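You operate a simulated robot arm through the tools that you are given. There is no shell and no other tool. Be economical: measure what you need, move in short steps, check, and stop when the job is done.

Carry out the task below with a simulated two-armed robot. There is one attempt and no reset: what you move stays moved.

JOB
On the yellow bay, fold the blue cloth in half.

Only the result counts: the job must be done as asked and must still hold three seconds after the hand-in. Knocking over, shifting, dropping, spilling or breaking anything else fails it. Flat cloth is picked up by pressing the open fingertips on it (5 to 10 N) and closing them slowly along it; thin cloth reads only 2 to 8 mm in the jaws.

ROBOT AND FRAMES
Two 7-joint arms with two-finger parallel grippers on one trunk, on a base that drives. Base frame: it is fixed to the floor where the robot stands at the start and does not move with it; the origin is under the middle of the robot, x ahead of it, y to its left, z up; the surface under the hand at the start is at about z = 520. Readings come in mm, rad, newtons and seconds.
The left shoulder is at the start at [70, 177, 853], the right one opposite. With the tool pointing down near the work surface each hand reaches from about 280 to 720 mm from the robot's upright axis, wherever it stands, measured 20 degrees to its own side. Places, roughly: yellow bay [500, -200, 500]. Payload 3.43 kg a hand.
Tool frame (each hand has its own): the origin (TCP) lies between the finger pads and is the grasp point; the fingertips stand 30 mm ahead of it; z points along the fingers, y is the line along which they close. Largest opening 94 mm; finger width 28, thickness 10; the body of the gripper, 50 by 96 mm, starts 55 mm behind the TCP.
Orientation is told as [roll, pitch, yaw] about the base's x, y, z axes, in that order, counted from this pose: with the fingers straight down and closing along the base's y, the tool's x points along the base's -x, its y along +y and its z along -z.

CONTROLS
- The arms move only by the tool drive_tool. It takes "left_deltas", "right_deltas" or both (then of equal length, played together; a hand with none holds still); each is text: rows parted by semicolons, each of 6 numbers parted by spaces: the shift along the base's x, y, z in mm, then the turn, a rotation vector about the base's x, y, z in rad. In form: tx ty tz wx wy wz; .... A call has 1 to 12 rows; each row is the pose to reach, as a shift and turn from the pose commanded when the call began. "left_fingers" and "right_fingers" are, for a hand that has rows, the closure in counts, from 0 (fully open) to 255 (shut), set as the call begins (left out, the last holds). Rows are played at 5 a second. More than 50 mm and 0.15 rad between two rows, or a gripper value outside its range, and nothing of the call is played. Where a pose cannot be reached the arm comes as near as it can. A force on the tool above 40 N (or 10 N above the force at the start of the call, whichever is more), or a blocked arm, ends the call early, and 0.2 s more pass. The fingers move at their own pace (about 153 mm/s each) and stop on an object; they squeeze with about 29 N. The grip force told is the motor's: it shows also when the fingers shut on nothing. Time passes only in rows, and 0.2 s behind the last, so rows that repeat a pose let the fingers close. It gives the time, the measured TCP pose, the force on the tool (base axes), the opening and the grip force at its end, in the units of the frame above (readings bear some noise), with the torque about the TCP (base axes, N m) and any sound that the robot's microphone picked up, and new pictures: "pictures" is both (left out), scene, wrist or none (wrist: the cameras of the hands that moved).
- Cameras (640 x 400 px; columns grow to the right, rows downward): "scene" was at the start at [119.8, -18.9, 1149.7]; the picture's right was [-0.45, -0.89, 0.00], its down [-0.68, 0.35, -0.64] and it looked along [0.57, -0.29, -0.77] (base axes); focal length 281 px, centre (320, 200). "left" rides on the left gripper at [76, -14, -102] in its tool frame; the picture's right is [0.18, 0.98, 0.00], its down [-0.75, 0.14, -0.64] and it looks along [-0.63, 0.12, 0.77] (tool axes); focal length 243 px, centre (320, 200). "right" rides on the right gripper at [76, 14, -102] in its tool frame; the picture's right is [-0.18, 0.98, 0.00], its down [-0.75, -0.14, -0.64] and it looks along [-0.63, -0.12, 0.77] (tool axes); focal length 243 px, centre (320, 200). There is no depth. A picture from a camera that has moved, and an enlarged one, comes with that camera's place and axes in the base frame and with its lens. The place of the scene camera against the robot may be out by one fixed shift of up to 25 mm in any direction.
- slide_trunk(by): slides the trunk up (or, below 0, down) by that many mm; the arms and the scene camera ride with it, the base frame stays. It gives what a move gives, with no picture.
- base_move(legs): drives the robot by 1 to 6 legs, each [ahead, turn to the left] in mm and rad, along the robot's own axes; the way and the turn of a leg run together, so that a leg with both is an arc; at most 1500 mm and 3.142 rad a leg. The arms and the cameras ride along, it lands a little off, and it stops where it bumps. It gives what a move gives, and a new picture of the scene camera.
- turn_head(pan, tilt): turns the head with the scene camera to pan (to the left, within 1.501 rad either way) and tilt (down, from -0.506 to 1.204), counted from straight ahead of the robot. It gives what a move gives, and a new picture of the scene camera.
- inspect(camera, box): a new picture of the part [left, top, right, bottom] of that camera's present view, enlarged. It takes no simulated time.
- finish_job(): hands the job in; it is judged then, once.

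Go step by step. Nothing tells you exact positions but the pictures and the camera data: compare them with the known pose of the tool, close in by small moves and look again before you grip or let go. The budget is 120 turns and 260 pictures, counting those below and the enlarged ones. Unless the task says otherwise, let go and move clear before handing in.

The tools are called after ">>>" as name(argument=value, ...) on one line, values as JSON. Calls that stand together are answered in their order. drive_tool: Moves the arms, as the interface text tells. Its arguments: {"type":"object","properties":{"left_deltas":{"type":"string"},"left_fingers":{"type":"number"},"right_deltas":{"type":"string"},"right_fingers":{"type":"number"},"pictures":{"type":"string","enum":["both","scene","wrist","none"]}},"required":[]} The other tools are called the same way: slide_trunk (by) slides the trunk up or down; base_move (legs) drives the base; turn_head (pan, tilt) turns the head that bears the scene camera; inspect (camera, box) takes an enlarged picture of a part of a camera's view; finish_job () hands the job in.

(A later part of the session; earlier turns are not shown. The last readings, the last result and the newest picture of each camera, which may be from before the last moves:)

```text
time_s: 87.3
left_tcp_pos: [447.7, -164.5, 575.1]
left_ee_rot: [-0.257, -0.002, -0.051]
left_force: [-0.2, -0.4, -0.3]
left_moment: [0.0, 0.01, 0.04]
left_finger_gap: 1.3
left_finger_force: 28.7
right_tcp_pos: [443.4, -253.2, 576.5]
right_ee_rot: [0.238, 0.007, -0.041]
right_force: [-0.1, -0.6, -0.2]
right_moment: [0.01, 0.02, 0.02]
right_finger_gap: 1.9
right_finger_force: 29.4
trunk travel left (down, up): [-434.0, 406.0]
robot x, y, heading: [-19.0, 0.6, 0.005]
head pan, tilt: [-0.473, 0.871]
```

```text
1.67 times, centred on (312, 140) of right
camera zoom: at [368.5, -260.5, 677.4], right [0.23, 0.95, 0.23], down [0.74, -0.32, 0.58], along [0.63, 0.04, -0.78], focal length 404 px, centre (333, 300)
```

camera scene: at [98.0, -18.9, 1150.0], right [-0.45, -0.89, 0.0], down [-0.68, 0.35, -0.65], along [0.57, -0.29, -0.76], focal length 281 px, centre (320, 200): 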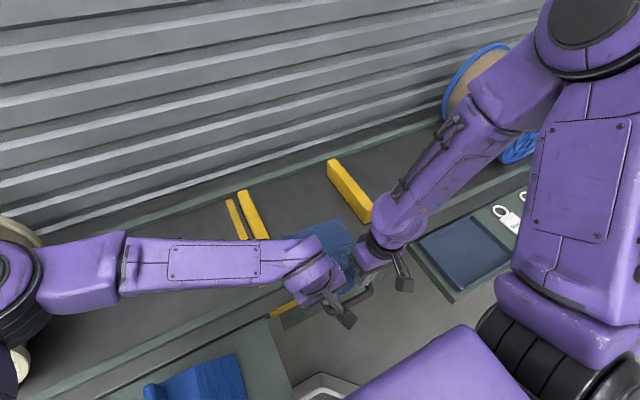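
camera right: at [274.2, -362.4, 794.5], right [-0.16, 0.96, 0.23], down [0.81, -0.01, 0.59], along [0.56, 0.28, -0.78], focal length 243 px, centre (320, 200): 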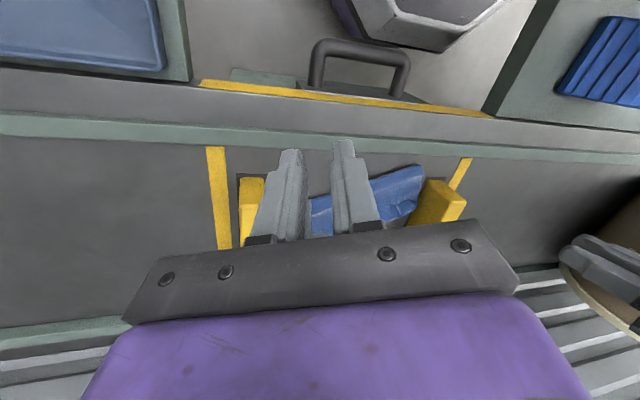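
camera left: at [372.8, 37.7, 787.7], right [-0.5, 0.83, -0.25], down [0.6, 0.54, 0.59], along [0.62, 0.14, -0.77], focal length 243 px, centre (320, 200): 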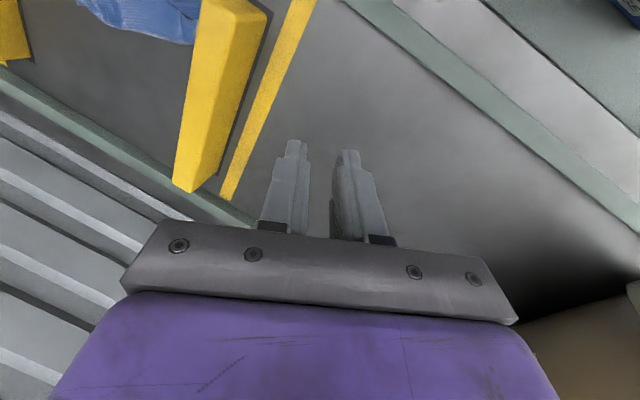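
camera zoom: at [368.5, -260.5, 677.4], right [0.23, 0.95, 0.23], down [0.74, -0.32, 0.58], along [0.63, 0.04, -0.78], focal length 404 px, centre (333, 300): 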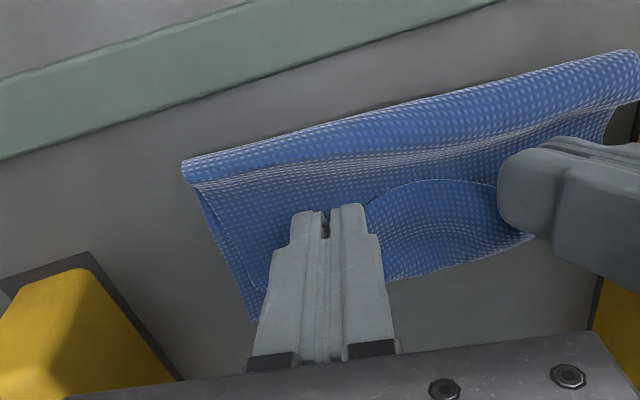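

The fold stayed at x ≈ 409–422 because the lift never put more of the sheet back down. I'll go all the way back to the straight position again, then use a smaller arc with a near-vertical descent.

>>> drive_tool(left_deltas="-12 1 18 0 0 0;-30 2 36 0 0 0;-50 4 48 0 0 0;-70 5 54 0 0 0;-90 7 52 0 0 0.02;-108 8 44 0 0 0.03;-124 9 32 0 0 0.04;-138 10 18 0 0 0.05;-148 11 6 0 0 0.05;-156 12 2 0 0 0.05;-158 12 2 0 0 0.05", right_deltas="-12 1 18 0 0 0;-30 2 36 0 0 0;-50 4 48 0 0 0;-70 5 54 0 0 0;-90 7 52 0 0 0.02;-107 8 44 0 0 0.03;-122 9 32 0 0 0.04;-135 10 18 0 0 0.05;-145 11 6 0 0 0.05;-152 12 2 0 0 0.05;-154 12 2 0 0 0.05", pictures="none")

>>> drive_tool(left_deltas="7 0 4 0 0 0;13 0 14 0 0 0;23 -1 26 0 0 0;37 -2 40 0 0 -0.01;51 -3 49 0 0 -0.02;67 -4 55 0 0 -0.02;81 -5 57 0 0 -0.03;92 -6 56 0 0 -0.03;98 -6 48 0 0 -0.04;102 -7 36 0 0 -0.04;104 -7 22 0 0 -0.05;104 -7 8 0 0 -0.05", right_deltas="7 0 4 0 0 0;13 0 14 0 0 0;23 -1 26 0 0 0;37 -2 40 0 0 -0.01;51 -3 49 0 0 -0.02;66 -4 55 0 0 -0.02;79 -5 57 0 0 -0.03;90 -6 56 0 0 -0.03;96 -6 48 0 0 -0.04;100 -7 36 0 0 -0.04;102 -7 22 0 0 -0.05;102 -7 8 0 0 -0.05", pictures="none")

>>> inspect(camera="left", box=[60, 20, 444, 260])

>>> inspect(camera="right", box=[120, 20, 504, 260])

```text
time_s: 89.7
left_tcp_pos: [288.0, -151.4, 578.1]
left_ee_rot: [-0.256, -0.003, -0.001]
left_force: [0.7, -0.4, 0.0]
left_moment: [-0.02, -0.03, 0.03]
left_finger_gap: 1.5
left_finger_force: 28.9
right_tcp_pos: [290.2, -242.7, 578.4]
right_ee_rot: [0.238, 0.008, 0.007]
right_force: [0.5, 0.1, -0.2]
right_moment: [-0.04, -0.03, -0.03]
right_finger_gap: 1.9
right_finger_force: 29.3
trunk travel left (down, up): [-434.0, 406.0]
robot x, y, heading: [-24.1, -0.8, 0.003]
head pan, tilt: [-0.473, 0.871]
```

```text
time_s: 92.3
left_tcp_pos: [394.8, -159.7, 587.0]
left_ee_rot: [-0.257, -0.004, -0.049]
left_force: [1.1, -0.6, 0.1]
left_moment: [0.02, 0.01, 0.01]
left_finger_gap: 1.5
left_finger_force: 28.7
right_tcp_pos: [392.4, -249.2, 585.3]
right_ee_rot: [0.239, 0.009, -0.042]
right_force: [0.3, 0.7, 0.1]
right_moment: [0.01, -0.02, 0.02]
right_finger_gap: 1.9
right_finger_force: 29.0
trunk travel left (down, up): [-434.0, 406.0]
robot x, y, heading: [-18.4, 0.7, -0.0]
head pan, tilt: [-0.473, 0.871]
```

```text
1.67 times, centred on (252, 140) of left
camera zoom: at [318.9, -142.9, 690.0], right [-0.14, 0.96, -0.25], down [0.77, 0.26, 0.59], along [0.63, -0.11, -0.77], focal length 404 px, centre (433, 300)
```

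zoom: 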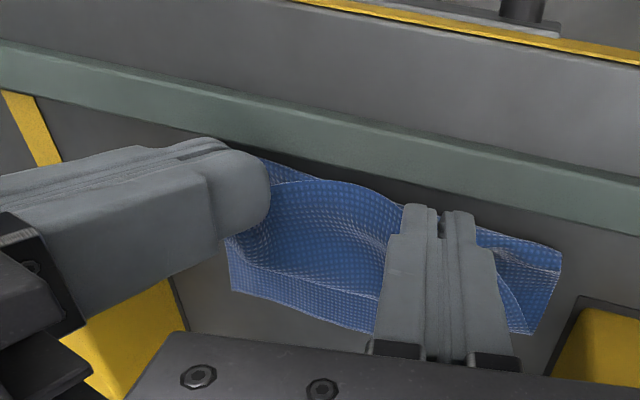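

```text
1.67 times, centred on (312, 140) of right
camera zoom: at [316.7, -257.3, 687.0], right [0.23, 0.95, 0.23], down [0.75, -0.32, 0.58], along [0.63, 0.04, -0.78], focal length 404 px, centre (333, 300)
```

zoom: 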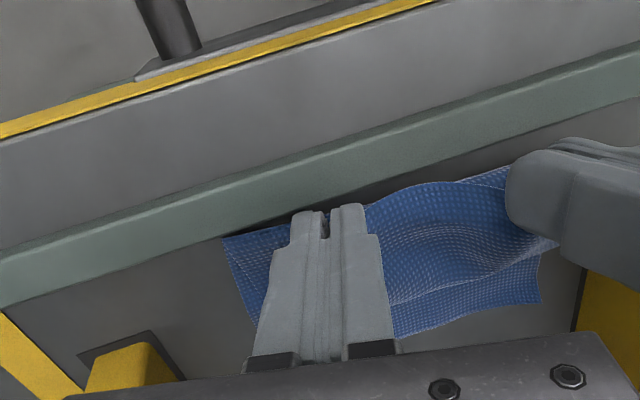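

Now the fold sits at x ≈ 394–406, with the lower layer about 97 mm deep. I'll slide the edge forward low to just short of the far edge, laying the upper layer down.

>>> drive_tool(left_deltas="8 0 -4 0 0 0;16 -1 -8 0 0 0;26 -1 -10 0 0 0;36 -2 -10 0 0 0;46 -3 -10 0 0 0;56 -4 -12 0 0 0;64 -5 -16 0 0 0;70 -5 -20 0 0 0;70 -5 -20 0 0 0", right_deltas="8 0 -4 0 0 0;16 -1 -8 0 0 0;25 -1 -10 0 0 0;35 -2 -10 0 0 0;44 -3 -10 0 0 0;53 -4 -12 0 0 0;61 -5 -16 0 0 0;66 -5 -20 0 0 0;66 -5 -20 0 0 0", pictures="none")

>>> inspect(camera="left", box=[60, 20, 444, 260])

>>> inspect(camera="right", box=[120, 20, 504, 260])

```text
time_s: 94.3
left_tcp_pos: [463.0, -165.0, 563.5]
left_ee_rot: [-0.257, -0.003, -0.051]
left_force: [0.0, -0.8, 0.0]
left_moment: [-0.02, 0.02, -0.02]
left_finger_gap: 1.2
left_finger_force: 28.7
right_tcp_pos: [458.6, -254.9, 565.8]
right_ee_rot: [0.24, 0.006, -0.044]
right_force: [-0.8, 0.0, -0.1]
right_moment: [0.05, -0.02, 0.06]
right_finger_gap: 1.8
right_finger_force: 28.9
trunk travel left (down, up): [-434.0, 406.0]
robot x, y, heading: [-21.1, -1.0, 0.002]
head pan, tilt: [-0.473, 0.871]
```

```text
1.67 times, centred on (252, 140) of left
camera zoom: at [387.4, -148.9, 667.9], right [-0.14, 0.96, -0.25], down [0.77, 0.26, 0.59], along [0.63, -0.11, -0.77], focal length 404 px, centre (433, 300)
```

zoom: 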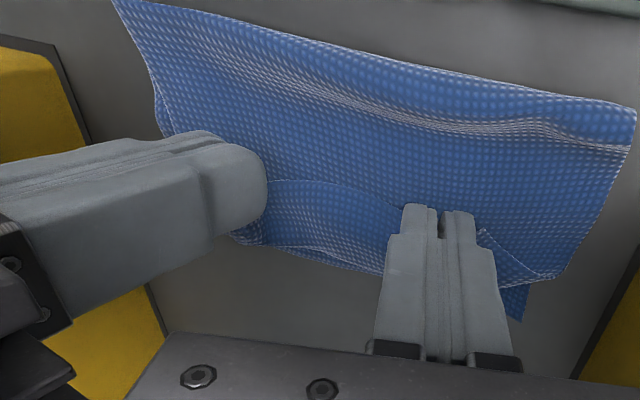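

```text
1.67 times, centred on (312, 140) of right
camera zoom: at [381.5, -261.9, 668.4], right [0.23, 0.95, 0.23], down [0.74, -0.32, 0.58], along [0.63, 0.04, -0.78], focal length 404 px, centre (333, 300)
```

zoom: 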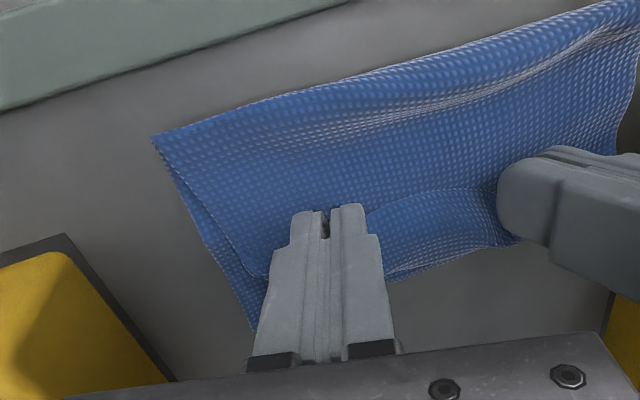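

The edges match well now: fold at about x ≈ 410, far edge at about 500, with slack in a hump near the fold that I can press out afterwards. I'll lower, release gently and back off to look.

>>> drive_tool(left_deltas="0 0 -4 0 0 0;2 0 -8 0 0 0;2 0 -8 0 0 0", right_deltas="0 0 -4 0 0 0;2 0 -9 0 0 0;2 0 -9 0 0 0", pictures="none")

>>> drive_tool(left_deltas="0 0 0 0 0 0;0 0 0 0 0 0;0 0 15 0 0 0;0 0 50 0 0 0;0 30 75 0 0 0;0 65 100 0 0 0;0 105 115 0 0 0;0 150 120 0 0 0;0 190 120 0 0 0", right_deltas="0 0 0 0 0 0;0 0 0 0 0 0;0 0 15 0 0 0;0 0 50 0 0 0;-20 -20 75 0 0 0;-45 -40 95 0 0 0;-75 -60 110 0 0 0;-105 -75 120 0 0 0;-130 -85 125 0 0 0", left_fingers=205, right_fingers=205, pictures="none")

>>> inspect(camera="scene", box=[270, 188, 370, 272])

>>> inspect(camera="left", box=[0, 0, 240, 150])

```text
time_s: 95.1
left_tcp_pos: [464.8, -165.8, 557.0]
left_ee_rot: [-0.255, -0.003, -0.048]
left_force: [0.0, 0.4, 0.3]
left_moment: [0.0, 0.05, -0.01]
left_finger_gap: 1.2
left_finger_force: 29.2
right_tcp_pos: [458.5, -254.6, 557.5]
right_ee_rot: [0.239, 0.006, -0.043]
right_force: [0.0, 0.5, 0.5]
right_moment: [0.02, -0.01, 0.04]
right_finger_gap: 2.0
right_finger_force: 28.8
trunk travel left (down, up): [-434.0, 406.0]
robot x, y, heading: [-17.2, 0.3, 0.007]
head pan, tilt: [-0.473, 0.871]
```

```text
time_s: 97.1
left_tcp_pos: [466.2, 30.1, 676.5]
left_ee_rot: [-0.258, -0.005, -0.05]
left_force: [-0.5, 1.1, -0.7]
left_moment: [-0.04, -0.02, 0.02]
left_finger_gap: 18.2
left_finger_force: 0.1
right_tcp_pos: [328.5, -337.9, 683.1]
right_ee_rot: [0.239, 0.007, -0.044]
right_force: [-0.3, -0.1, 0.7]
right_moment: [-0.01, 0.03, 0.0]
right_finger_gap: 18.3
right_finger_force: 0.0
trunk travel left (down, up): [-434.0, 406.0]
robot x, y, heading: [-16.9, -2.2, 0.0]
head pan, tilt: [-0.473, 0.871]
```

```text
4.76 times, centred on (320, 230) of scene
camera zoom: at [99.3, -16.4, 1149.9], right [-0.45, -0.89, 0.0], down [-0.68, 0.35, -0.64], along [0.57, -0.29, -0.76], focal length 1336 px, centre (320, 57)
```

zoom: 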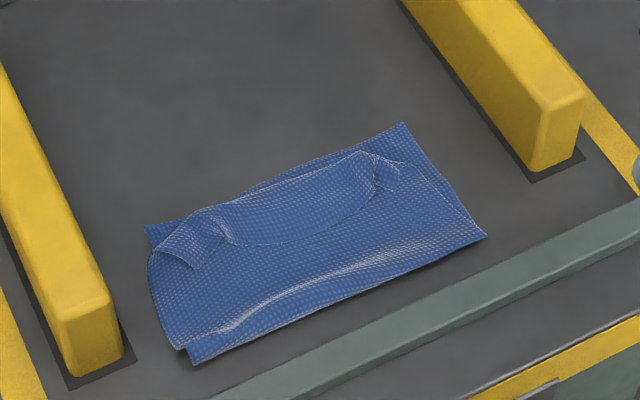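

```text
2.67 times, centred on (120, 75) of left
camera zoom: at [389.8, 45.5, 779.5], right [-0.14, 0.96, -0.25], down [0.77, 0.26, 0.59], along [0.63, -0.11, -0.77], focal length 647 px, centre (853, 533)
```

zoom: 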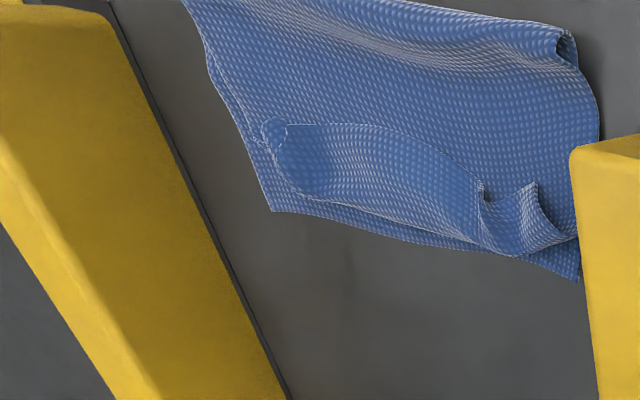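

The cloth is folded neatly, with a flap about 40 mm wide still turned back. The fold needs to move about 12–15 mm toward me. I'll bring both hands in vertically with closed fingers behind the flap, to press lightly and drag the upper layer back toward the fold.

>>> drive_tool(left_deltas="-4 -30 0 0.04 0 0.01;-8 -60 -5 0.08 0 0.02;-12 -90 -20 0.12 0 0.03;-16 -120 -45 0.16 0 0.04;-20 -150 -70 0.21 0 0.05;-24 -180 -98 0.257 0 0.05;-24 -180 -106 0.257 0 0.05;-24 -180 -106 0.257 0 0.05", right_deltas="20 13 0 -0.04 0 0.01;40 26 -10 -0.08 0 0.02;60 40 -30 -0.12 0 0.03;80 53 -55 -0.16 0 0.04;98 66 -80 -0.2 0 0.04;113 76 -104 -0.239 0 0.044;113 76 -113 -0.239 0 0.044;113 76 -113 -0.239 0 0.044", left_fingers=255, right_fingers=255, pictures="none")

>>> drive_tool(left_deltas="0 0 -6 0 0 0;0 0 -12 0 0 0;0 0 -14 0 0 0;0 0 -14 0 0 0", right_deltas="0 0 -6 0 0 0;0 0 -12 0 0 0;0 0 -14 0 0 0;0 0 -14 0 0 0", pictures="none")

```text
time_s: 98.9
left_tcp_pos: [440.3, -152.5, 570.9]
left_ee_rot: [0.002, 0.002, -0.001]
left_force: [-0.2, -0.2, 0.0]
left_moment: [0.02, 0.02, 0.0]
left_finger_gap: 0.0
left_finger_force: 28.6
right_tcp_pos: [443.7, -263.3, 568.1]
right_ee_rot: [0.001, 0.002, -0.001]
right_force: [-0.3, 0.6, 0.1]
right_moment: [0.02, -0.03, -0.01]
right_finger_gap: 0.0
right_finger_force: 28.9
trunk travel left (down, up): [-434.0, 406.0]
robot x, y, heading: [-24.3, 0.6, 0.007]
head pan, tilt: [-0.473, 0.871]
```

```text
time_s: 99.9
left_tcp_pos: [442.6, -153.6, 557.2]
left_ee_rot: [0.0, 0.003, 0.001]
left_force: [0.8, 1.2, -0.1]
left_moment: [0.0, -0.01, 0.01]
left_finger_gap: 0.0
left_finger_force: 29.4
right_tcp_pos: [442.0, -264.7, 556.7]
right_ee_rot: [-0.001, 0.001, -0.001]
right_force: [0.5, 0.5, 0.1]
right_moment: [0.0, 0.0, 0.05]
right_finger_gap: 0.0
right_finger_force: 28.7
trunk travel left (down, up): [-434.0, 406.0]
robot x, y, heading: [-21.2, -2.3, -0.003]
head pan, tilt: [-0.473, 0.871]
```

>>> drive_tool(left_deltas="0 0 -2 0 0 0;0 0 -4 0 0 0;0 0 -4 0 0 0", right_deltas="0 0 -2 0 0 0;0 0 -3.5 0 0 0;0 0 -3.5 0 0 0", pictures="none")

```text
time_s: 100.7
left_tcp_pos: [441.9, -152.5, 554.1]
left_ee_rot: [0.002, 0.001, 0.002]
left_force: [-0.1, 0.3, 0.1]
left_moment: [0.01, 0.02, -0.01]
left_finger_gap: 0.3
left_finger_force: 29.2
right_tcp_pos: [442.8, -263.3, 552.6]
right_ee_rot: [0.001, 0.001, 0.001]
right_force: [-0.1, 0.3, 0.7]
right_moment: [0.02, -0.03, 0.01]
right_finger_gap: 0.1
right_finger_force: 29.2
trunk travel left (down, up): [-434.0, 406.0]
robot x, y, heading: [-21.7, 2.7, -0.001]
head pan, tilt: [-0.473, 0.871]
```

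>>> drive_tool(left_deltas="0 0 -1 0 0 0;0 0 -2 0 0 0;0 0 -2 0 0 0", right_deltas="0 0 -1 0 0 0;0 0 -1.5 0 0 0;0 0 -1.5 0 0 0", pictures="none")

```text
time_s: 101.5
left_tcp_pos: [440.5, -153.9, 552.4]
left_ee_rot: [0.001, 0.003, 0.0]
left_force: [0.1, -0.5, -0.2]
left_moment: [-0.02, -0.01, 0.0]
left_finger_gap: 0.0
left_finger_force: 28.9
right_tcp_pos: [442.2, -262.2, 552.1]
right_ee_rot: [0.0, 0.002, 0.001]
right_force: [-0.2, -1.1, 10.0]
right_moment: [-0.07, 0.0, 0.01]
right_finger_gap: 0.2
right_finger_force: 29.6
trunk travel left (down, up): [-434.0, 406.0]
robot x, y, heading: [-16.9, -0.7, 0.002]
head pan, tilt: [-0.473, 0.871]
```

Right is in contact at 10 N; left needs about 1 mm more. Then I'll drag both about 25 mm toward me.

>>> drive_tool(left_deltas="0 0 -0.9 0 0 0;0 0 -0.9 0 0 0", right_deltas="0 0 0.4 0 0 0;0 0 0.4 0 0 0", pictures="none")

>>> drive_tool(left_deltas="-4 0 0 0 0 0;-8 0 0 0 0 0;-12 0 0 0 0 0;-16 0 0 0 0 0;-20 0 0 0 0 0;-25 0 0 0 0 0", right_deltas="-4 0 0 0 0 0;-8 0 0 0 0 0;-12 0 0 0 0 0;-16 0 0 0 0 0;-20 0 0 0 0 0;-25 0 0 0 0 0", pictures="none")

>>> inspect(camera="scene", box=[240, 170, 400, 270])

```text
time_s: 102.1
left_tcp_pos: [440.4, -151.8, 553.1]
left_ee_rot: [0.001, 0.0, -0.001]
left_force: [0.7, -1.1, 2.9]
left_moment: [0.0, -0.03, 0.0]
left_finger_gap: 0.0
left_finger_force: 28.7
right_tcp_pos: [442.2, -262.5, 552.0]
right_ee_rot: [0.001, 0.002, 0.0]
right_force: [0.5, -0.5, 6.7]
right_moment: [-0.08, 0.02, -0.04]
right_finger_gap: 0.0
right_finger_force: 29.2
trunk travel left (down, up): [-434.0, 406.0]
robot x, y, heading: [-17.2, 2.2, 0.001]
head pan, tilt: [-0.473, 0.871]
```

```text
time_s: 103.5
left_tcp_pos: [415.2, -153.4, 551.1]
left_ee_rot: [-0.002, -0.001, 0.001]
left_force: [1.1, -0.5, 5.5]
left_moment: [-0.01, -0.05, -0.01]
left_finger_gap: 0.0
left_finger_force: 29.3
right_tcp_pos: [416.4, -262.0, 551.9]
right_ee_rot: [0.0, 0.0, -0.001]
right_force: [2.5, 0.6, 14.4]
right_moment: [0.0, -0.08, -0.01]
right_finger_gap: 0.1
right_finger_force: 28.9
trunk travel left (down, up): [-434.0, 406.0]
robot x, y, heading: [-20.1, -0.4, -0.0]
head pan, tilt: [-0.473, 0.871]
```

```text
4.00 times, centred on (320, 220) of scene
camera zoom: at [98.0, -18.0, 1150.1], right [-0.45, -0.89, 0.0], down [-0.68, 0.35, -0.65], along [0.57, -0.29, -0.76], focal length 1122 px, centre (320, 120)
```

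zoom: 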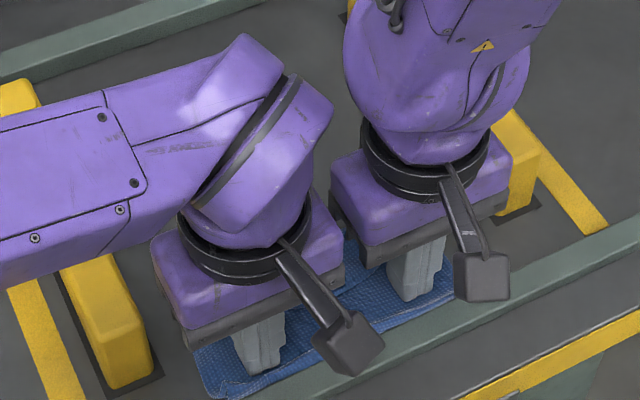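

The fold has moved toward me. I'll lift off and look.

>>> drive_tool(left_deltas="0 0 30 0 0 0;0 20 60 0 0 0;0 55 85 0 0 0;0 95 105 0 0 0;0 140 110 0 0 0;0 180 110 0 0 0", right_deltas="0 0 30 0 0 0;-15 -15 60 0 0 0;-35 -30 85 0 0 0;-55 -50 110 0 0 0;-75 -70 125 0 0 0;-90 -80 130 0 0 0", pictures="none")

>>> inspect(camera="scene", box=[270, 188, 370, 272])

>>> inspect(camera="left", box=[0, 0, 240, 150])

```text
time_s: 104.9
left_tcp_pos: [415.1, 29.1, 661.5]
left_ee_rot: [-0.002, 0.002, -0.002]
left_force: [0.3, 0.3, -0.2]
left_moment: [0.0, 0.03, 0.01]
left_finger_gap: 0.1
left_finger_force: 28.9
right_tcp_pos: [328.1, -341.9, 681.1]
right_ee_rot: [-0.002, 0.002, -0.001]
right_force: [0.6, -0.1, -0.3]
right_moment: [-0.03, 0.02, -0.02]
right_finger_gap: 0.0
right_finger_force: 29.0
trunk travel left (down, up): [-434.0, 406.0]
robot x, y, heading: [-21.1, -0.4, -0.005]
head pan, tilt: [-0.473, 0.871]
```

```text
4.76 times, centred on (320, 230) of scene
camera zoom: at [99.2, -17.0, 1149.9], right [-0.45, -0.89, 0.0], down [-0.68, 0.35, -0.64], along [0.57, -0.29, -0.76], focal length 1336 px, centre (320, 57)
```

zoom: 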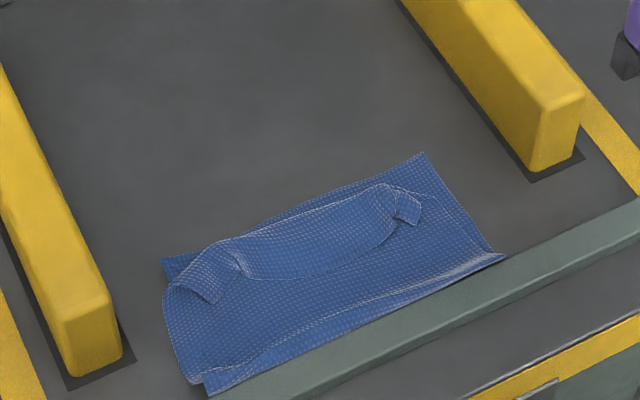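

```text
2.67 times, centred on (120, 75) of left
camera zoom: at [339.4, 15.8, 765.0], right [-0.18, 0.98, 0.0], down [0.76, 0.14, 0.64], along [0.63, 0.12, -0.77], focal length 647 px, centre (853, 533)
```

zoom: 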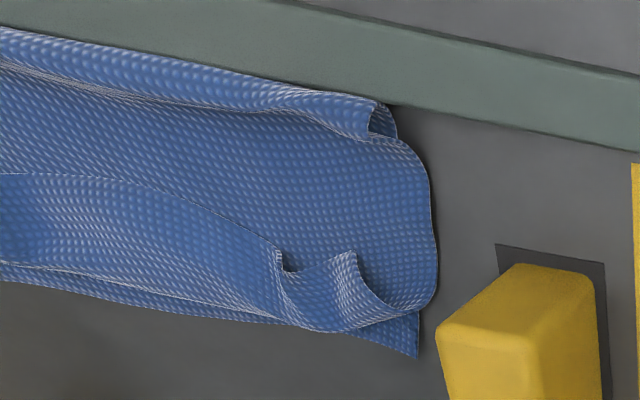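

Pressing moved both layers together: the cloth shifted about 17 mm toward me, to the rail, with the lower layer about 86 mm deep. I'll use the same pressing to slide the whole cloth forward 40 mm away from the rail, then re-grip and refold with the corrected travel.

>>> drive_tool(left_deltas="0 -40 0 0 0 0;0 -85 -20 0 0 0;0 -125 -40 0 0 0;0 -160 -65 0 0 0;2 -181 -90 0 0 0;2 -181 -104 0 0 0;2 -181 -108 0 0 0;2 -181 -108 0 0 0", right_deltas="18 16 0 0 0 0;36 32 -20 0 0 0;54 48 -45 0 0 0;72 64 -75 0 0 0;89 79 -105 0 0 0;89 79 -122 0 0 0;89 79 -127 0 0 0;89 79 -127 0 0 0", pictures="none")

>>> drive_tool(left_deltas="0 0 -1 0 0 0;0 0 -1.8 0 0 0;0 0 -1.8 0 0 0", right_deltas="0 0 -1 0 0 0;0 0 -1.8 0 0 0;0 0 -1.8 0 0 0", pictures="none")

```text
time_s: 106.7
left_tcp_pos: [417.4, -155.0, 552.1]
left_ee_rot: [0.002, 0.002, 0.002]
left_force: [0.1, -0.5, 1.9]
left_moment: [-0.01, -0.02, 0.0]
left_finger_gap: 0.1
left_finger_force: 28.6
right_tcp_pos: [416.5, -263.0, 556.3]
right_ee_rot: [-0.001, 0.0, 0.0]
right_force: [0.9, -0.6, -0.5]
right_moment: [0.01, -0.01, -0.01]
right_finger_gap: 0.1
right_finger_force: 28.9
trunk travel left (down, up): [-434.0, 406.0]
robot x, y, heading: [-20.6, -1.7, 0.0]
head pan, tilt: [-0.473, 0.871]
```

```text
time_s: 107.5
left_tcp_pos: [417.0, -154.5, 553.0]
left_ee_rot: [-0.003, -0.001, 0.001]
left_force: [-1.1, 1.8, 15.4]
left_moment: [0.08, 0.02, 0.0]
left_finger_gap: 0.0
left_finger_force: 29.6
right_tcp_pos: [417.2, -262.8, 553.9]
right_ee_rot: [0.001, 0.003, -0.001]
right_force: [-0.1, -0.8, 0.0]
right_moment: [0.04, 0.0, -0.02]
right_finger_gap: 0.0
right_finger_force: 28.7
trunk travel left (down, up): [-434.0, 406.0]
robot x, y, heading: [-21.9, -0.0, 0.002]
head pan, tilt: [-0.473, 0.871]
```

>>> drive_tool(left_deltas="0 0 0.6 0 0 0;0 0 0.6 0 0 0;0 0 0.6 0 0 0", right_deltas="0 0 -1 0 0 0;0 0 -2.2 0 0 0;0 0 -2.2 0 0 0", pictures="none")

```text
time_s: 108.3
left_tcp_pos: [416.6, -156.2, 552.2]
left_ee_rot: [-0.001, 0.0, -0.001]
left_force: [0.7, -0.5, 6.6]
left_moment: [0.0, -0.02, 0.02]
left_finger_gap: 0.0
left_finger_force: 28.9
right_tcp_pos: [417.0, -262.4, 551.6]
right_ee_rot: [0.0, -0.001, 0.0]
right_force: [-1.9, -0.2, 12.0]
right_moment: [-0.01, 0.04, 0.01]
right_finger_gap: 0.0
right_finger_force: 29.0
trunk travel left (down, up): [-434.0, 406.0]
robot x, y, heading: [-20.7, 1.7, 0.002]
head pan, tilt: [-0.473, 0.871]
```

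Both are pressing (7 and 12 N). I'll slide forward 45 mm, then lift off and clear in the same motion.

>>> drive_tool(left_deltas="6 0 0 0 0 0;12 0 0 0 0 0;18 0 0 0 0 0;24 0 0 0 0 0;30 0 0 0 0 0;36 0 0 0 0 0;41 0 0 0 0 0;46 0 0 0 0 0", right_deltas="6 0 0.3 0 0 0;12 0 0.3 0 0 0;18 0 0.3 0 0 0;24 0 0.3 0 0 0;30 0 0.3 0 0 0;36 0 0.3 0 0 0;41 0 0.3 0 0 0;46 0 0.3 0 0 0", pictures="none")

>>> drive_tool(left_deltas="0 0 30 0 0 0;0 20 60 0 0 0;0 55 85 0 0 0;0 95 105 0 0 0;0 140 110 0 0 0;0 180 110 0 0 0", right_deltas="0 0 30 0 0 0;-20 -15 60 0 0 0;-45 -30 85 0 0 0;-75 -50 110 0 0 0;-105 -70 125 0 0 0;-130 -80 130 0 0 0", pictures="none")

>>> inspect(camera="scene", box=[270, 178, 370, 262])

```text
time_s: 110.1
left_tcp_pos: [464.3, -153.0, 551.8]
left_ee_rot: [0.0, -0.001, 0.0]
left_force: [-0.2, -0.5, 1.7]
left_moment: [-0.03, 0.01, 0.01]
left_finger_gap: 0.1
left_finger_force: 28.7
right_tcp_pos: [462.2, -263.4, 550.8]
right_ee_rot: [0.001, -0.001, 0.001]
right_force: [-3.0, 1.0, 16.3]
right_moment: [0.02, 0.05, 0.01]
right_finger_gap: 0.0
right_finger_force: 29.2
trunk travel left (down, up): [-434.0, 406.0]
robot x, y, heading: [-17.1, -1.0, 0.0]
head pan, tilt: [-0.473, 0.871]
```

```text
time_s: 111.5
left_tcp_pos: [462.4, 28.1, 663.4]
left_ee_rot: [-0.003, 0.002, 0.0]
left_force: [0.0, -0.2, 0.4]
left_moment: [0.02, -0.05, 0.0]
left_finger_gap: 0.2
left_finger_force: 29.2
right_tcp_pos: [332.7, -342.9, 682.3]
right_ee_rot: [0.0, 0.002, -0.001]
right_force: [0.8, 0.6, 0.3]
right_moment: [0.01, 0.0, 0.0]
right_finger_gap: 0.0
right_finger_force: 28.9
trunk travel left (down, up): [-434.0, 406.0]
robot x, y, heading: [-15.7, 5.4, -0.002]
head pan, tilt: [-0.473, 0.871]
```

```text
4.76 times, centred on (320, 220) of scene
camera zoom: at [98.8, -17.4, 1149.9], right [-0.45, -0.89, 0.0], down [-0.68, 0.35, -0.64], along [0.57, -0.29, -0.76], focal length 1336 px, centre (320, 105)
```

zoom: 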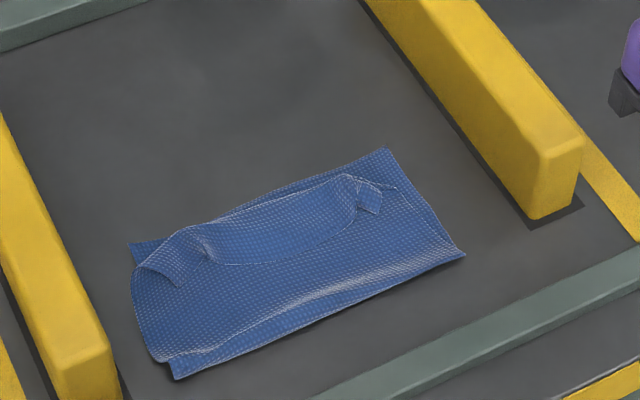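

The cloth slid forward neatly: far edge ≈ (527,-132)–(520,-294), fold ≈ x 434, lower layer about 90 mm deep. Now I'll hover over the flap creases for a fresh grip with a smaller overlap.

>>> drive_tool(left_deltas="1 -32 0 -0.04 0 -0.01;3 -64 0 -0.08 0 -0.02;4 -96 -15 -0.13 0 -0.02;5 -128 -35 -0.17 0 -0.03;7 -160 -55 -0.21 0 -0.04;8 -192 -75 -0.25 0.005 -0.045;8 -192 -75 -0.25 0.005 -0.045", right_deltas="22 14 0 0.04 0 -0.01;45 29 -15 0.08 0 -0.02;68 43 -35 0.13 0 -0.02;90 57 -55 0.17 0 -0.03;112 72 -75 0.21 0 -0.04;135 86 -94 0.25 -0.005 -0.045;135 86 -94 0.25 -0.005 -0.045", left_fingers=200, right_fingers=200, pictures="none")

>>> inspect(camera="left", box=[180, 60, 440, 222])

>>> inspect(camera="right", box=[200, 60, 460, 222])

```text
time_s: 113.1
left_tcp_pos: [472.2, -168.6, 587.1]
left_ee_rot: [-0.252, 0.002, -0.046]
left_force: [0.3, 0.6, 0.1]
left_moment: [0.02, -0.02, 0.01]
left_finger_gap: 20.3
left_finger_force: 0.0
right_tcp_pos: [469.2, -258.2, 586.6]
right_ee_rot: [0.251, 0.003, -0.046]
right_force: [0.0, -0.1, 0.4]
right_moment: [0.02, -0.01, -0.01]
right_finger_gap: 20.2
right_finger_force: 0.1
trunk travel left (down, up): [-434.0, 406.0]
robot x, y, heading: [-18.8, -2.9, 0.001]
head pan, tilt: [-0.473, 0.871]
```

```text
2.46 times, centred on (310, 141) of left
camera zoom: at [396.4, -153.4, 690.6], right [-0.14, 0.96, -0.24], down [0.77, 0.26, 0.59], along [0.63, -0.1, -0.77], focal length 597 px, centre (345, 345)
```

zoom: 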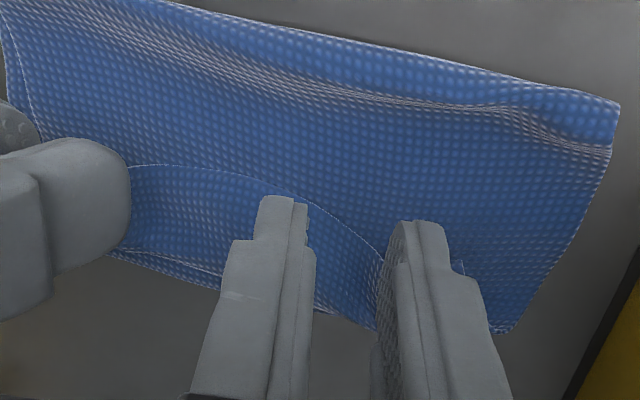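

```text
2.46 times, centred on (330, 141) of right
camera zoom: at [392.0, -265.9, 689.0], right [0.23, 0.94, 0.24], down [0.74, -0.33, 0.58], along [0.63, 0.05, -0.77], focal length 597 px, centre (295, 345)
```

zoom: 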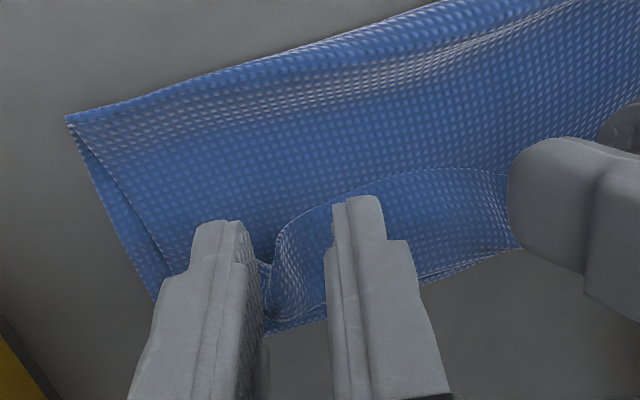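

The right crease is centred; the left needs about 6 mm outward, and both need to go slightly forward. I'll adjust, descend and check once.

>>> drive_tool(left_deltas="8 6 -8 0 0 0;8 6 -18 0 0 0;8 6 -26 0 0 0;8 6 -29 0 0 0;8 6 -29 0 0 0", right_deltas="4 0 -8 0 0 0;4 0 -18 0 0 0;4 0 -26 0 0 0;4 0 -28 0 0 0;4 0 -28 0 0 0", pictures="none")

>>> inspect(camera="left", box=[180, 60, 440, 222])

>>> inspect(camera="right", box=[200, 60, 460, 222])

```text
time_s: 114.3
left_tcp_pos: [480.3, -161.0, 558.0]
left_ee_rot: [-0.25, 0.004, -0.046]
left_force: [0.4, 0.4, 0.4]
left_moment: [0.0, -0.01, -0.01]
left_finger_gap: 19.9
left_finger_force: 0.0
right_tcp_pos: [471.6, -256.7, 559.0]
right_ee_rot: [0.249, 0.003, -0.047]
right_force: [0.0, 0.7, -0.1]
right_moment: [0.0, -0.01, -0.01]
right_finger_gap: 20.5
right_finger_force: 0.0
trunk travel left (down, up): [-434.0, 406.0]
robot x, y, heading: [-18.0, -1.8, 0.001]
head pan, tilt: [-0.473, 0.871]
```

```text
2.46 times, centred on (310, 141) of left
camera zoom: at [405.0, -145.8, 661.3], right [-0.14, 0.96, -0.24], down [0.77, 0.26, 0.59], along [0.63, -0.1, -0.77], focal length 597 px, centre (345, 345)
```

zoom: 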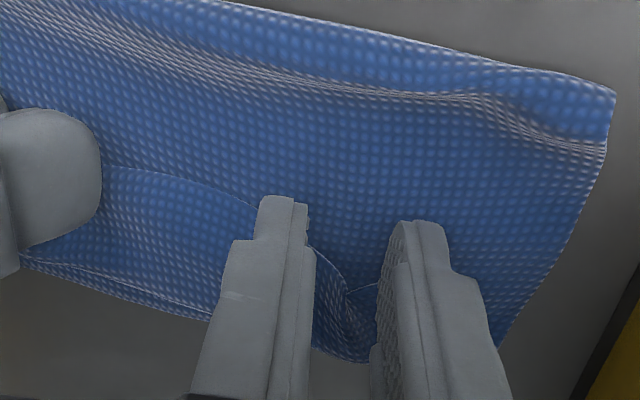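

```text
2.46 times, centred on (330, 141) of right
camera zoom: at [395.6, -265.8, 659.7], right [0.23, 0.94, 0.24], down [0.74, -0.33, 0.58], along [0.63, 0.05, -0.77], focal length 597 px, centre (295, 345)
```

zoom: 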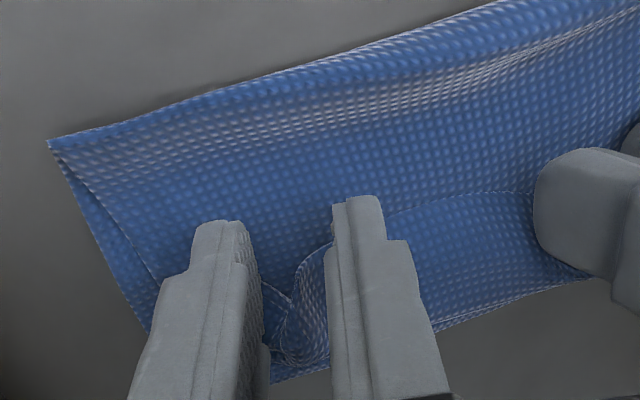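

Both creases are centred with about 10–12 mm of overlap. I'll close in two steps.

>>> drive_tool(left_deltas="0 0 -1 0 0 0;0 0 -1 0 0 0", right_deltas="0 0 -2 0 0 0;0 0 -2 0 0 0", left_fingers=225, right_fingers=225, pictures="none")

>>> drive_tool(left_deltas="0 0 0 0 0 0;0 0 0 0 0 0", right_deltas="0 0 0 0 0 0;0 0 0 0 0 0", left_fingers=255, right_fingers=255, pictures="none")

```text
time_s: 114.9
left_tcp_pos: [479.9, -160.7, 556.6]
left_ee_rot: [-0.248, 0.002, -0.045]
left_force: [-0.9, -0.9, 0.0]
left_moment: [0.06, -0.03, 0.03]
left_finger_gap: 11.2
left_finger_force: 0.0
right_tcp_pos: [472.0, -257.4, 555.4]
right_ee_rot: [0.252, 0.003, -0.045]
right_force: [-0.4, -0.5, 0.2]
right_moment: [-0.02, -0.01, 0.02]
right_finger_gap: 11.2
right_finger_force: 0.0
trunk travel left (down, up): [-434.0, 406.0]
robot x, y, heading: [-25.2, -1.3, 0.001]
head pan, tilt: [-0.473, 0.871]
```

```text
time_s: 115.5
left_tcp_pos: [480.0, -159.7, 556.9]
left_ee_rot: [-0.249, 0.001, -0.046]
left_force: [-0.5, 0.1, -0.4]
left_moment: [-0.02, -0.01, 0.05]
left_finger_gap: 1.5
left_finger_force: 29.0
right_tcp_pos: [472.4, -257.8, 556.5]
right_ee_rot: [0.25, 0.003, -0.046]
right_force: [-0.2, -0.1, -0.1]
right_moment: [0.02, 0.02, 0.04]
right_finger_gap: 1.6
right_finger_force: 29.3
trunk travel left (down, up): [-434.0, 406.0]
robot x, y, heading: [-21.1, 2.1, 0.002]
head pan, tilt: [-0.473, 0.871]
```

Both jaws hold (1.5–1.6 mm). I'll draw the edge back to the straight position.

>>> drive_tool(left_deltas="-6 0 16 0 0 0;-20 1 36 0 0 0;-38 2 52 0 0 0;-58 2 61 0 0 0;-80 3 62 0 0 0;-100 4 56 0 0 0;-118 5 48 0 0 0;-134 6 38 0 0 0;-147 6 29 0 0 0;-156 7 22 0 0 0;-162 7 20 0 0 0;-162 7 20 0 0 0", right_deltas="-6 0 16 0 0 0;-20 1 36 0 0 0;-38 2 52 0 0 0;-58 2 61 0 0 0;-79 3 62 0 0 0;-99 4 56 0 0 0;-117 5 48 0 0 0;-132 6 38 0 0 0;-145 6 29 0 0 0;-154 7 22 0 0 0;-160 7 20 0 0 0;-160 7 20 0 0 0", pictures="none")

>>> inspect(camera="scene", box=[220, 145, 420, 270])

```text
time_s: 118.1
left_tcp_pos: [318.1, -152.1, 576.9]
left_ee_rot: [-0.248, 0.0, -0.045]
left_force: [0.0, -0.2, 0.0]
left_moment: [-0.03, -0.02, -0.02]
left_finger_gap: 1.5
left_finger_force: 28.3
right_tcp_pos: [312.9, -250.3, 577.0]
right_ee_rot: [0.249, 0.001, -0.045]
right_force: [-0.2, 1.0, -0.5]
right_moment: [0.0, 0.01, 0.0]
right_finger_gap: 1.4
right_finger_force: 28.7
trunk travel left (down, up): [-434.0, 406.0]
robot x, y, heading: [-22.3, -0.2, -0.001]
head pan, tilt: [-0.473, 0.871]
```

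```text
3.20 times, centred on (320, 208) of scene
camera zoom: at [99.6, -19.0, 1149.8], right [-0.45, -0.89, 0.0], down [-0.68, 0.35, -0.64], along [0.57, -0.29, -0.77], focal length 898 px, centre (320, 176)
```

zoom: 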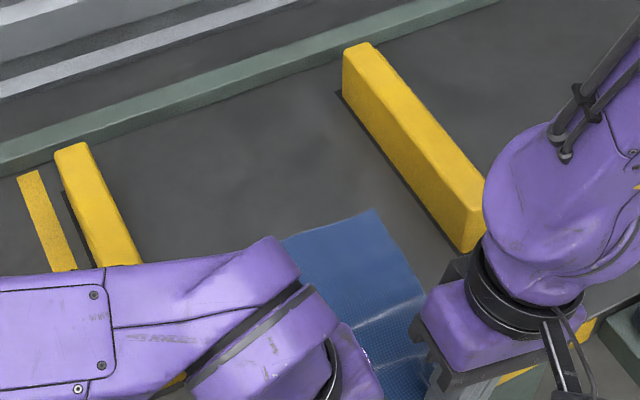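

The sheet is straight and just taut: far edge about (520,-132)–(508,-298). The tautness tells me the grip-to-far length is about 186 mm, so the fold should form at x ≈ 415 (left) and 403 (right). I'll raise with a radius of about 77 mm, then descend almost vertically.

>>> drive_tool(left_deltas="9 0 4 0 0 0;19 -1 18 0 0 0;31 -1 31 0 0 0;45 -2 40 0 0 0;61 -3 46 0 0 0;77 -4 48 0 0 0;87 -4 47 0 0 0;93 -4 40 0 0 0;95 -4 30 0 0 0;97 -4 18 0 0 0;98 -4 6 0 0 0;98 -4 0 0 0 0", right_deltas="4 0 4 0 0 0;13 -1 18 0 0 0;25 -1 31 0 0 0;39 -2 40 0 0 0;55 -3 46 0 0 0;70 -4 48 0 0 0;80 -4 47 0 0 0;86 -4 40 0 0 0;88 -4 30 0 0 0;90 -4 18 0 0 0;91 -4 6 0 0 0;91 -4 0 0 0 0", pictures="none")

>>> inspect(camera="right", box=[120, 20, 504, 260])

>>> inspect(camera="left", box=[60, 20, 444, 260])

```text
time_s: 120.7
left_tcp_pos: [416.0, -157.3, 578.3]
left_ee_rot: [-0.249, 0.001, -0.046]
left_force: [0.0, -0.9, 0.4]
left_moment: [-0.04, 0.0, 0.0]
left_finger_gap: 1.1
left_finger_force: 29.5
right_tcp_pos: [403.7, -254.0, 576.4]
right_ee_rot: [0.249, 0.004, -0.046]
right_force: [0.9, 0.6, -0.7]
right_moment: [0.02, -0.01, -0.04]
right_finger_gap: 1.6
right_finger_force: 28.7
trunk travel left (down, up): [-434.0, 406.0]
robot x, y, heading: [-17.6, 1.1, 0.003]
head pan, tilt: [-0.473, 0.871]
```

```text
1.67 times, centred on (312, 140) of right
camera zoom: at [327.4, -261.8, 678.4], right [0.23, 0.94, 0.24], down [0.74, -0.33, 0.58], along [0.63, 0.05, -0.77], focal length 404 px, centre (333, 300)
```

zoom: 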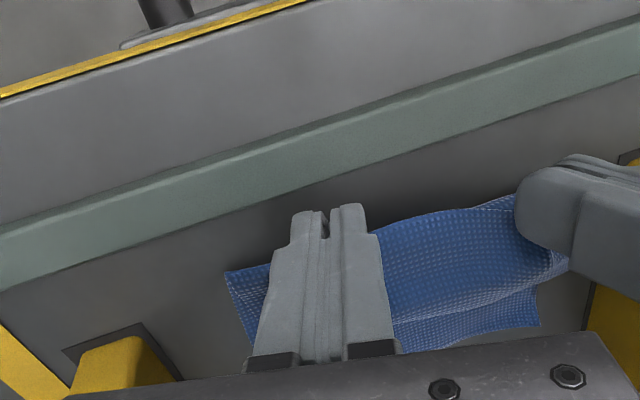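

```text
1.67 times, centred on (252, 140) of left
camera zoom: at [340.0, -141.9, 681.5], right [-0.14, 0.96, -0.24], down [0.77, 0.26, 0.59], along [0.63, -0.1, -0.77], focal length 404 px, centre (433, 300)
```

zoom: 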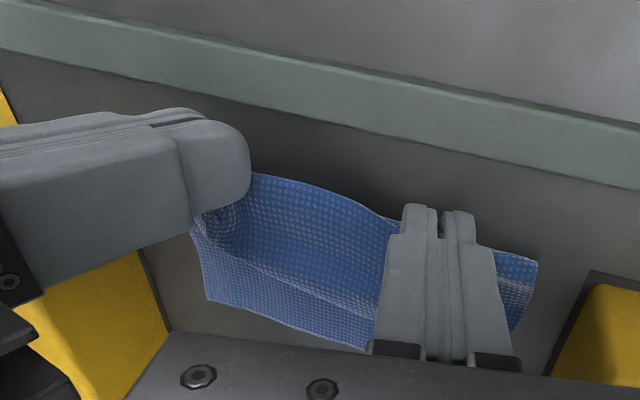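

Excellent: the lower layer is now about 100 mm deep on both sides (far edge (529,-132) and (514,-301), fold (429,-121) and (414,-291)). I'll slide the edge forward low to about 25 mm short of the far edge.

>>> drive_tool(left_deltas="7 0 -3 0 0 0;15 -1 -6 0 0 0;24 -1 -8 0 0 0;33 -1 -8 0 0 0;42 -2 -8 0 0 0;51 -2 -9 0 0 0;59 -3 -11 0 0 0;65 -3 -15 0 0 0;68 -3 -20 0 0 0;68 -3 -20 0 0 0", right_deltas="7 0 -3 0 0 0;14 -1 -6 0 0 0;23 -1 -8 0 0 0;32 -1 -8 0 0 0;40 -2 -8 0 0 0;49 -2 -9 0 0 0;56 -3 -11 0 0 0;62 -3 -15 0 0 0;65 -3 -20 0 0 0;65 -3 -20 0 0 0", pictures="none")

>>> inspect(camera="left", box=[60, 20, 444, 260])

>>> inspect(camera="right", box=[120, 20, 504, 260])

```text
time_s: 122.9
left_tcp_pos: [483.5, -160.4, 556.7]
left_ee_rot: [-0.248, 0.002, -0.045]
left_force: [-0.6, -3.1, -0.3]
left_moment: [-0.06, 0.05, -0.02]
left_finger_gap: 1.6
left_finger_force: 28.7
right_tcp_pos: [467.3, -258.5, 557.3]
right_ee_rot: [0.251, 0.003, -0.042]
right_force: [0.5, 1.9, -1.1]
right_moment: [0.06, 0.01, 0.04]
right_finger_gap: 1.4
right_finger_force: 29.7
trunk travel left (down, up): [-434.0, 406.0]
robot x, y, heading: [-21.3, -3.3, 0.002]
head pan, tilt: [-0.473, 0.871]
```

```text
1.67 times, centred on (252, 140) of left
camera zoom: at [408.6, -145.9, 660.3], right [-0.14, 0.96, -0.24], down [0.77, 0.26, 0.59], along [0.63, -0.1, -0.77], focal length 404 px, centre (433, 300)
```

zoom: 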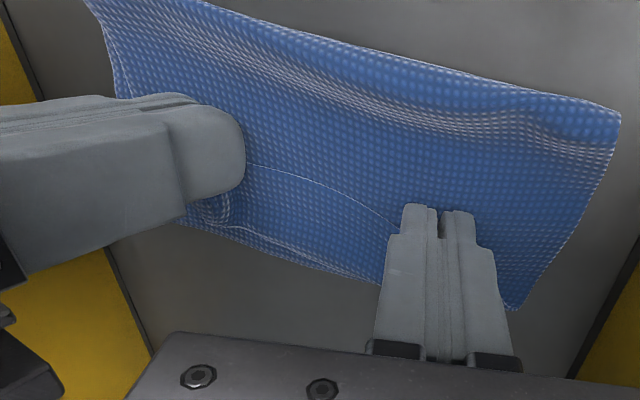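

```text
1.67 times, centred on (312, 140) of right
camera zoom: at [391.0, -266.7, 658.4], right [0.23, 0.94, 0.24], down [0.74, -0.33, 0.58], along [0.63, 0.05, -0.77], focal length 404 px, centre (333, 300)
```

zoom: 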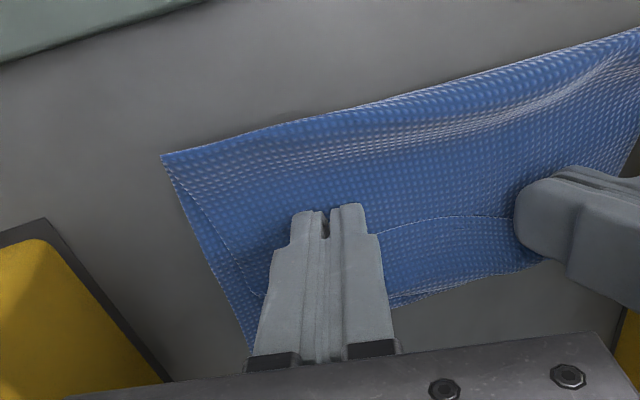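

The stack looks good. I'll release, lift off and check from above.

>>> drive_tool(left_deltas="0 0 -1 0 0 0;0 0 -1 0 0 0;0 0 15 0 0 0;0 0 50 0 0 0;0 30 75 0 0 0;0 65 100 0 0 0;0 105 115 0 0 0;0 150 120 0 0 0;0 190 120 0 0 0", right_deltas="0 0 -1 0 0 0;0 0 -1 0 0 0;0 0 15 0 0 0;0 0 50 0 0 0;-20 -20 75 0 0 0;-45 -40 95 0 0 0;-75 -60 110 0 0 0;-105 -75 120 0 0 0;-130 -85 125 0 0 0", left_fingers=205, right_fingers=205, pictures="none")

>>> inspect(camera="scene", box=[270, 178, 370, 262])

```text
time_s: 124.9
left_tcp_pos: [481.5, 32.6, 677.9]
left_ee_rot: [-0.254, 0.002, -0.045]
left_force: [0.0, 0.5, -0.1]
left_moment: [-0.04, 0.01, 0.0]
left_finger_gap: 18.3
left_finger_force: 0.2
right_tcp_pos: [337.0, -344.4, 683.0]
right_ee_rot: [0.248, 0.002, -0.042]
right_force: [-1.2, -0.4, 0.3]
right_moment: [-0.06, 0.02, 0.0]
right_finger_gap: 18.1
right_finger_force: 0.0
trunk travel left (down, up): [-434.0, 406.0]
robot x, y, heading: [-18.4, 0.7, 0.0]
head pan, tilt: [-0.473, 0.871]
```

```text
4.76 times, centred on (320, 220) of scene
camera zoom: at [99.3, -16.5, 1149.9], right [-0.45, -0.89, 0.0], down [-0.68, 0.35, -0.64], along [0.57, -0.29, -0.76], focal length 1336 px, centre (320, 105)
```

zoom: 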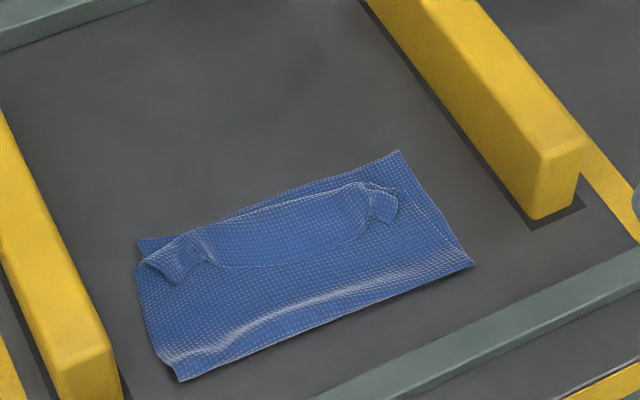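

The fold is good now: lower layer about 94 mm, upper about 116 mm including a flap of about 35 mm still turned back. I'll try flipping the flap by sweeping the right hand's spread fingertips forward, skimming just above the upper layer.

>>> drive_tool(right_deltas="16 22 0 -0.04 0 0.01;32 44 0 -0.08 0 0.02;48 66 -10 -0.12 0 0.02;64 88 -35 -0.16 0 0.03;80 110 -65 -0.2 0 0.04;94 130 -95 -0.248 0 0.042;101 132 -118 -0.248 0 0.042;101 132 -118 -0.248 0 0.042", right_fingers=80, pictures="wrist")

```text
time_s: 126.7
left_tcp_pos: [484.2, 30.0, 678.2]
left_ee_rot: [-0.25, 0.002, -0.046]
left_force: [0.0, -0.4, 0.7]
left_moment: [0.0, 0.0, 0.01]
left_finger_gap: 18.6
left_finger_force: 0.1
right_tcp_pos: [440.7, -209.9, 564.9]
right_ee_rot: [0.002, -0.002, -0.001]
right_force: [-0.7, -0.1, 0.0]
right_moment: [0.01, 0.02, -0.01]
right_finger_gap: 64.5
right_finger_force: 0.0
trunk travel left (down, up): [-434.0, 406.0]
robot x, y, heading: [-22.7, 2.2, 0.003]
head pan, tilt: [-0.473, 0.871]
camera right: at [363.9, -196.0, 664.5], right [0.19, 0.98, 0.0], down [0.75, -0.14, 0.64], along [0.63, -0.12, -0.77], focal length 243 px, centre (320, 200)
```

right: 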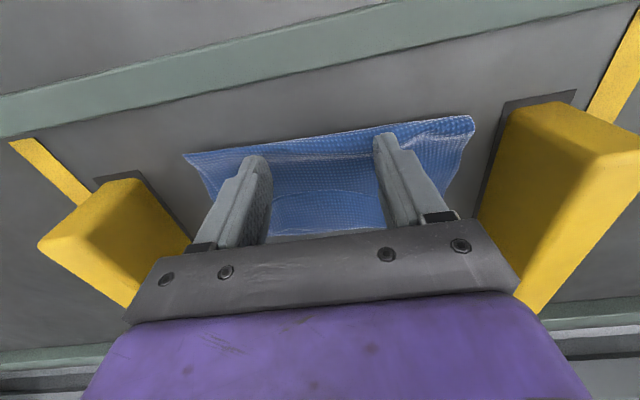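

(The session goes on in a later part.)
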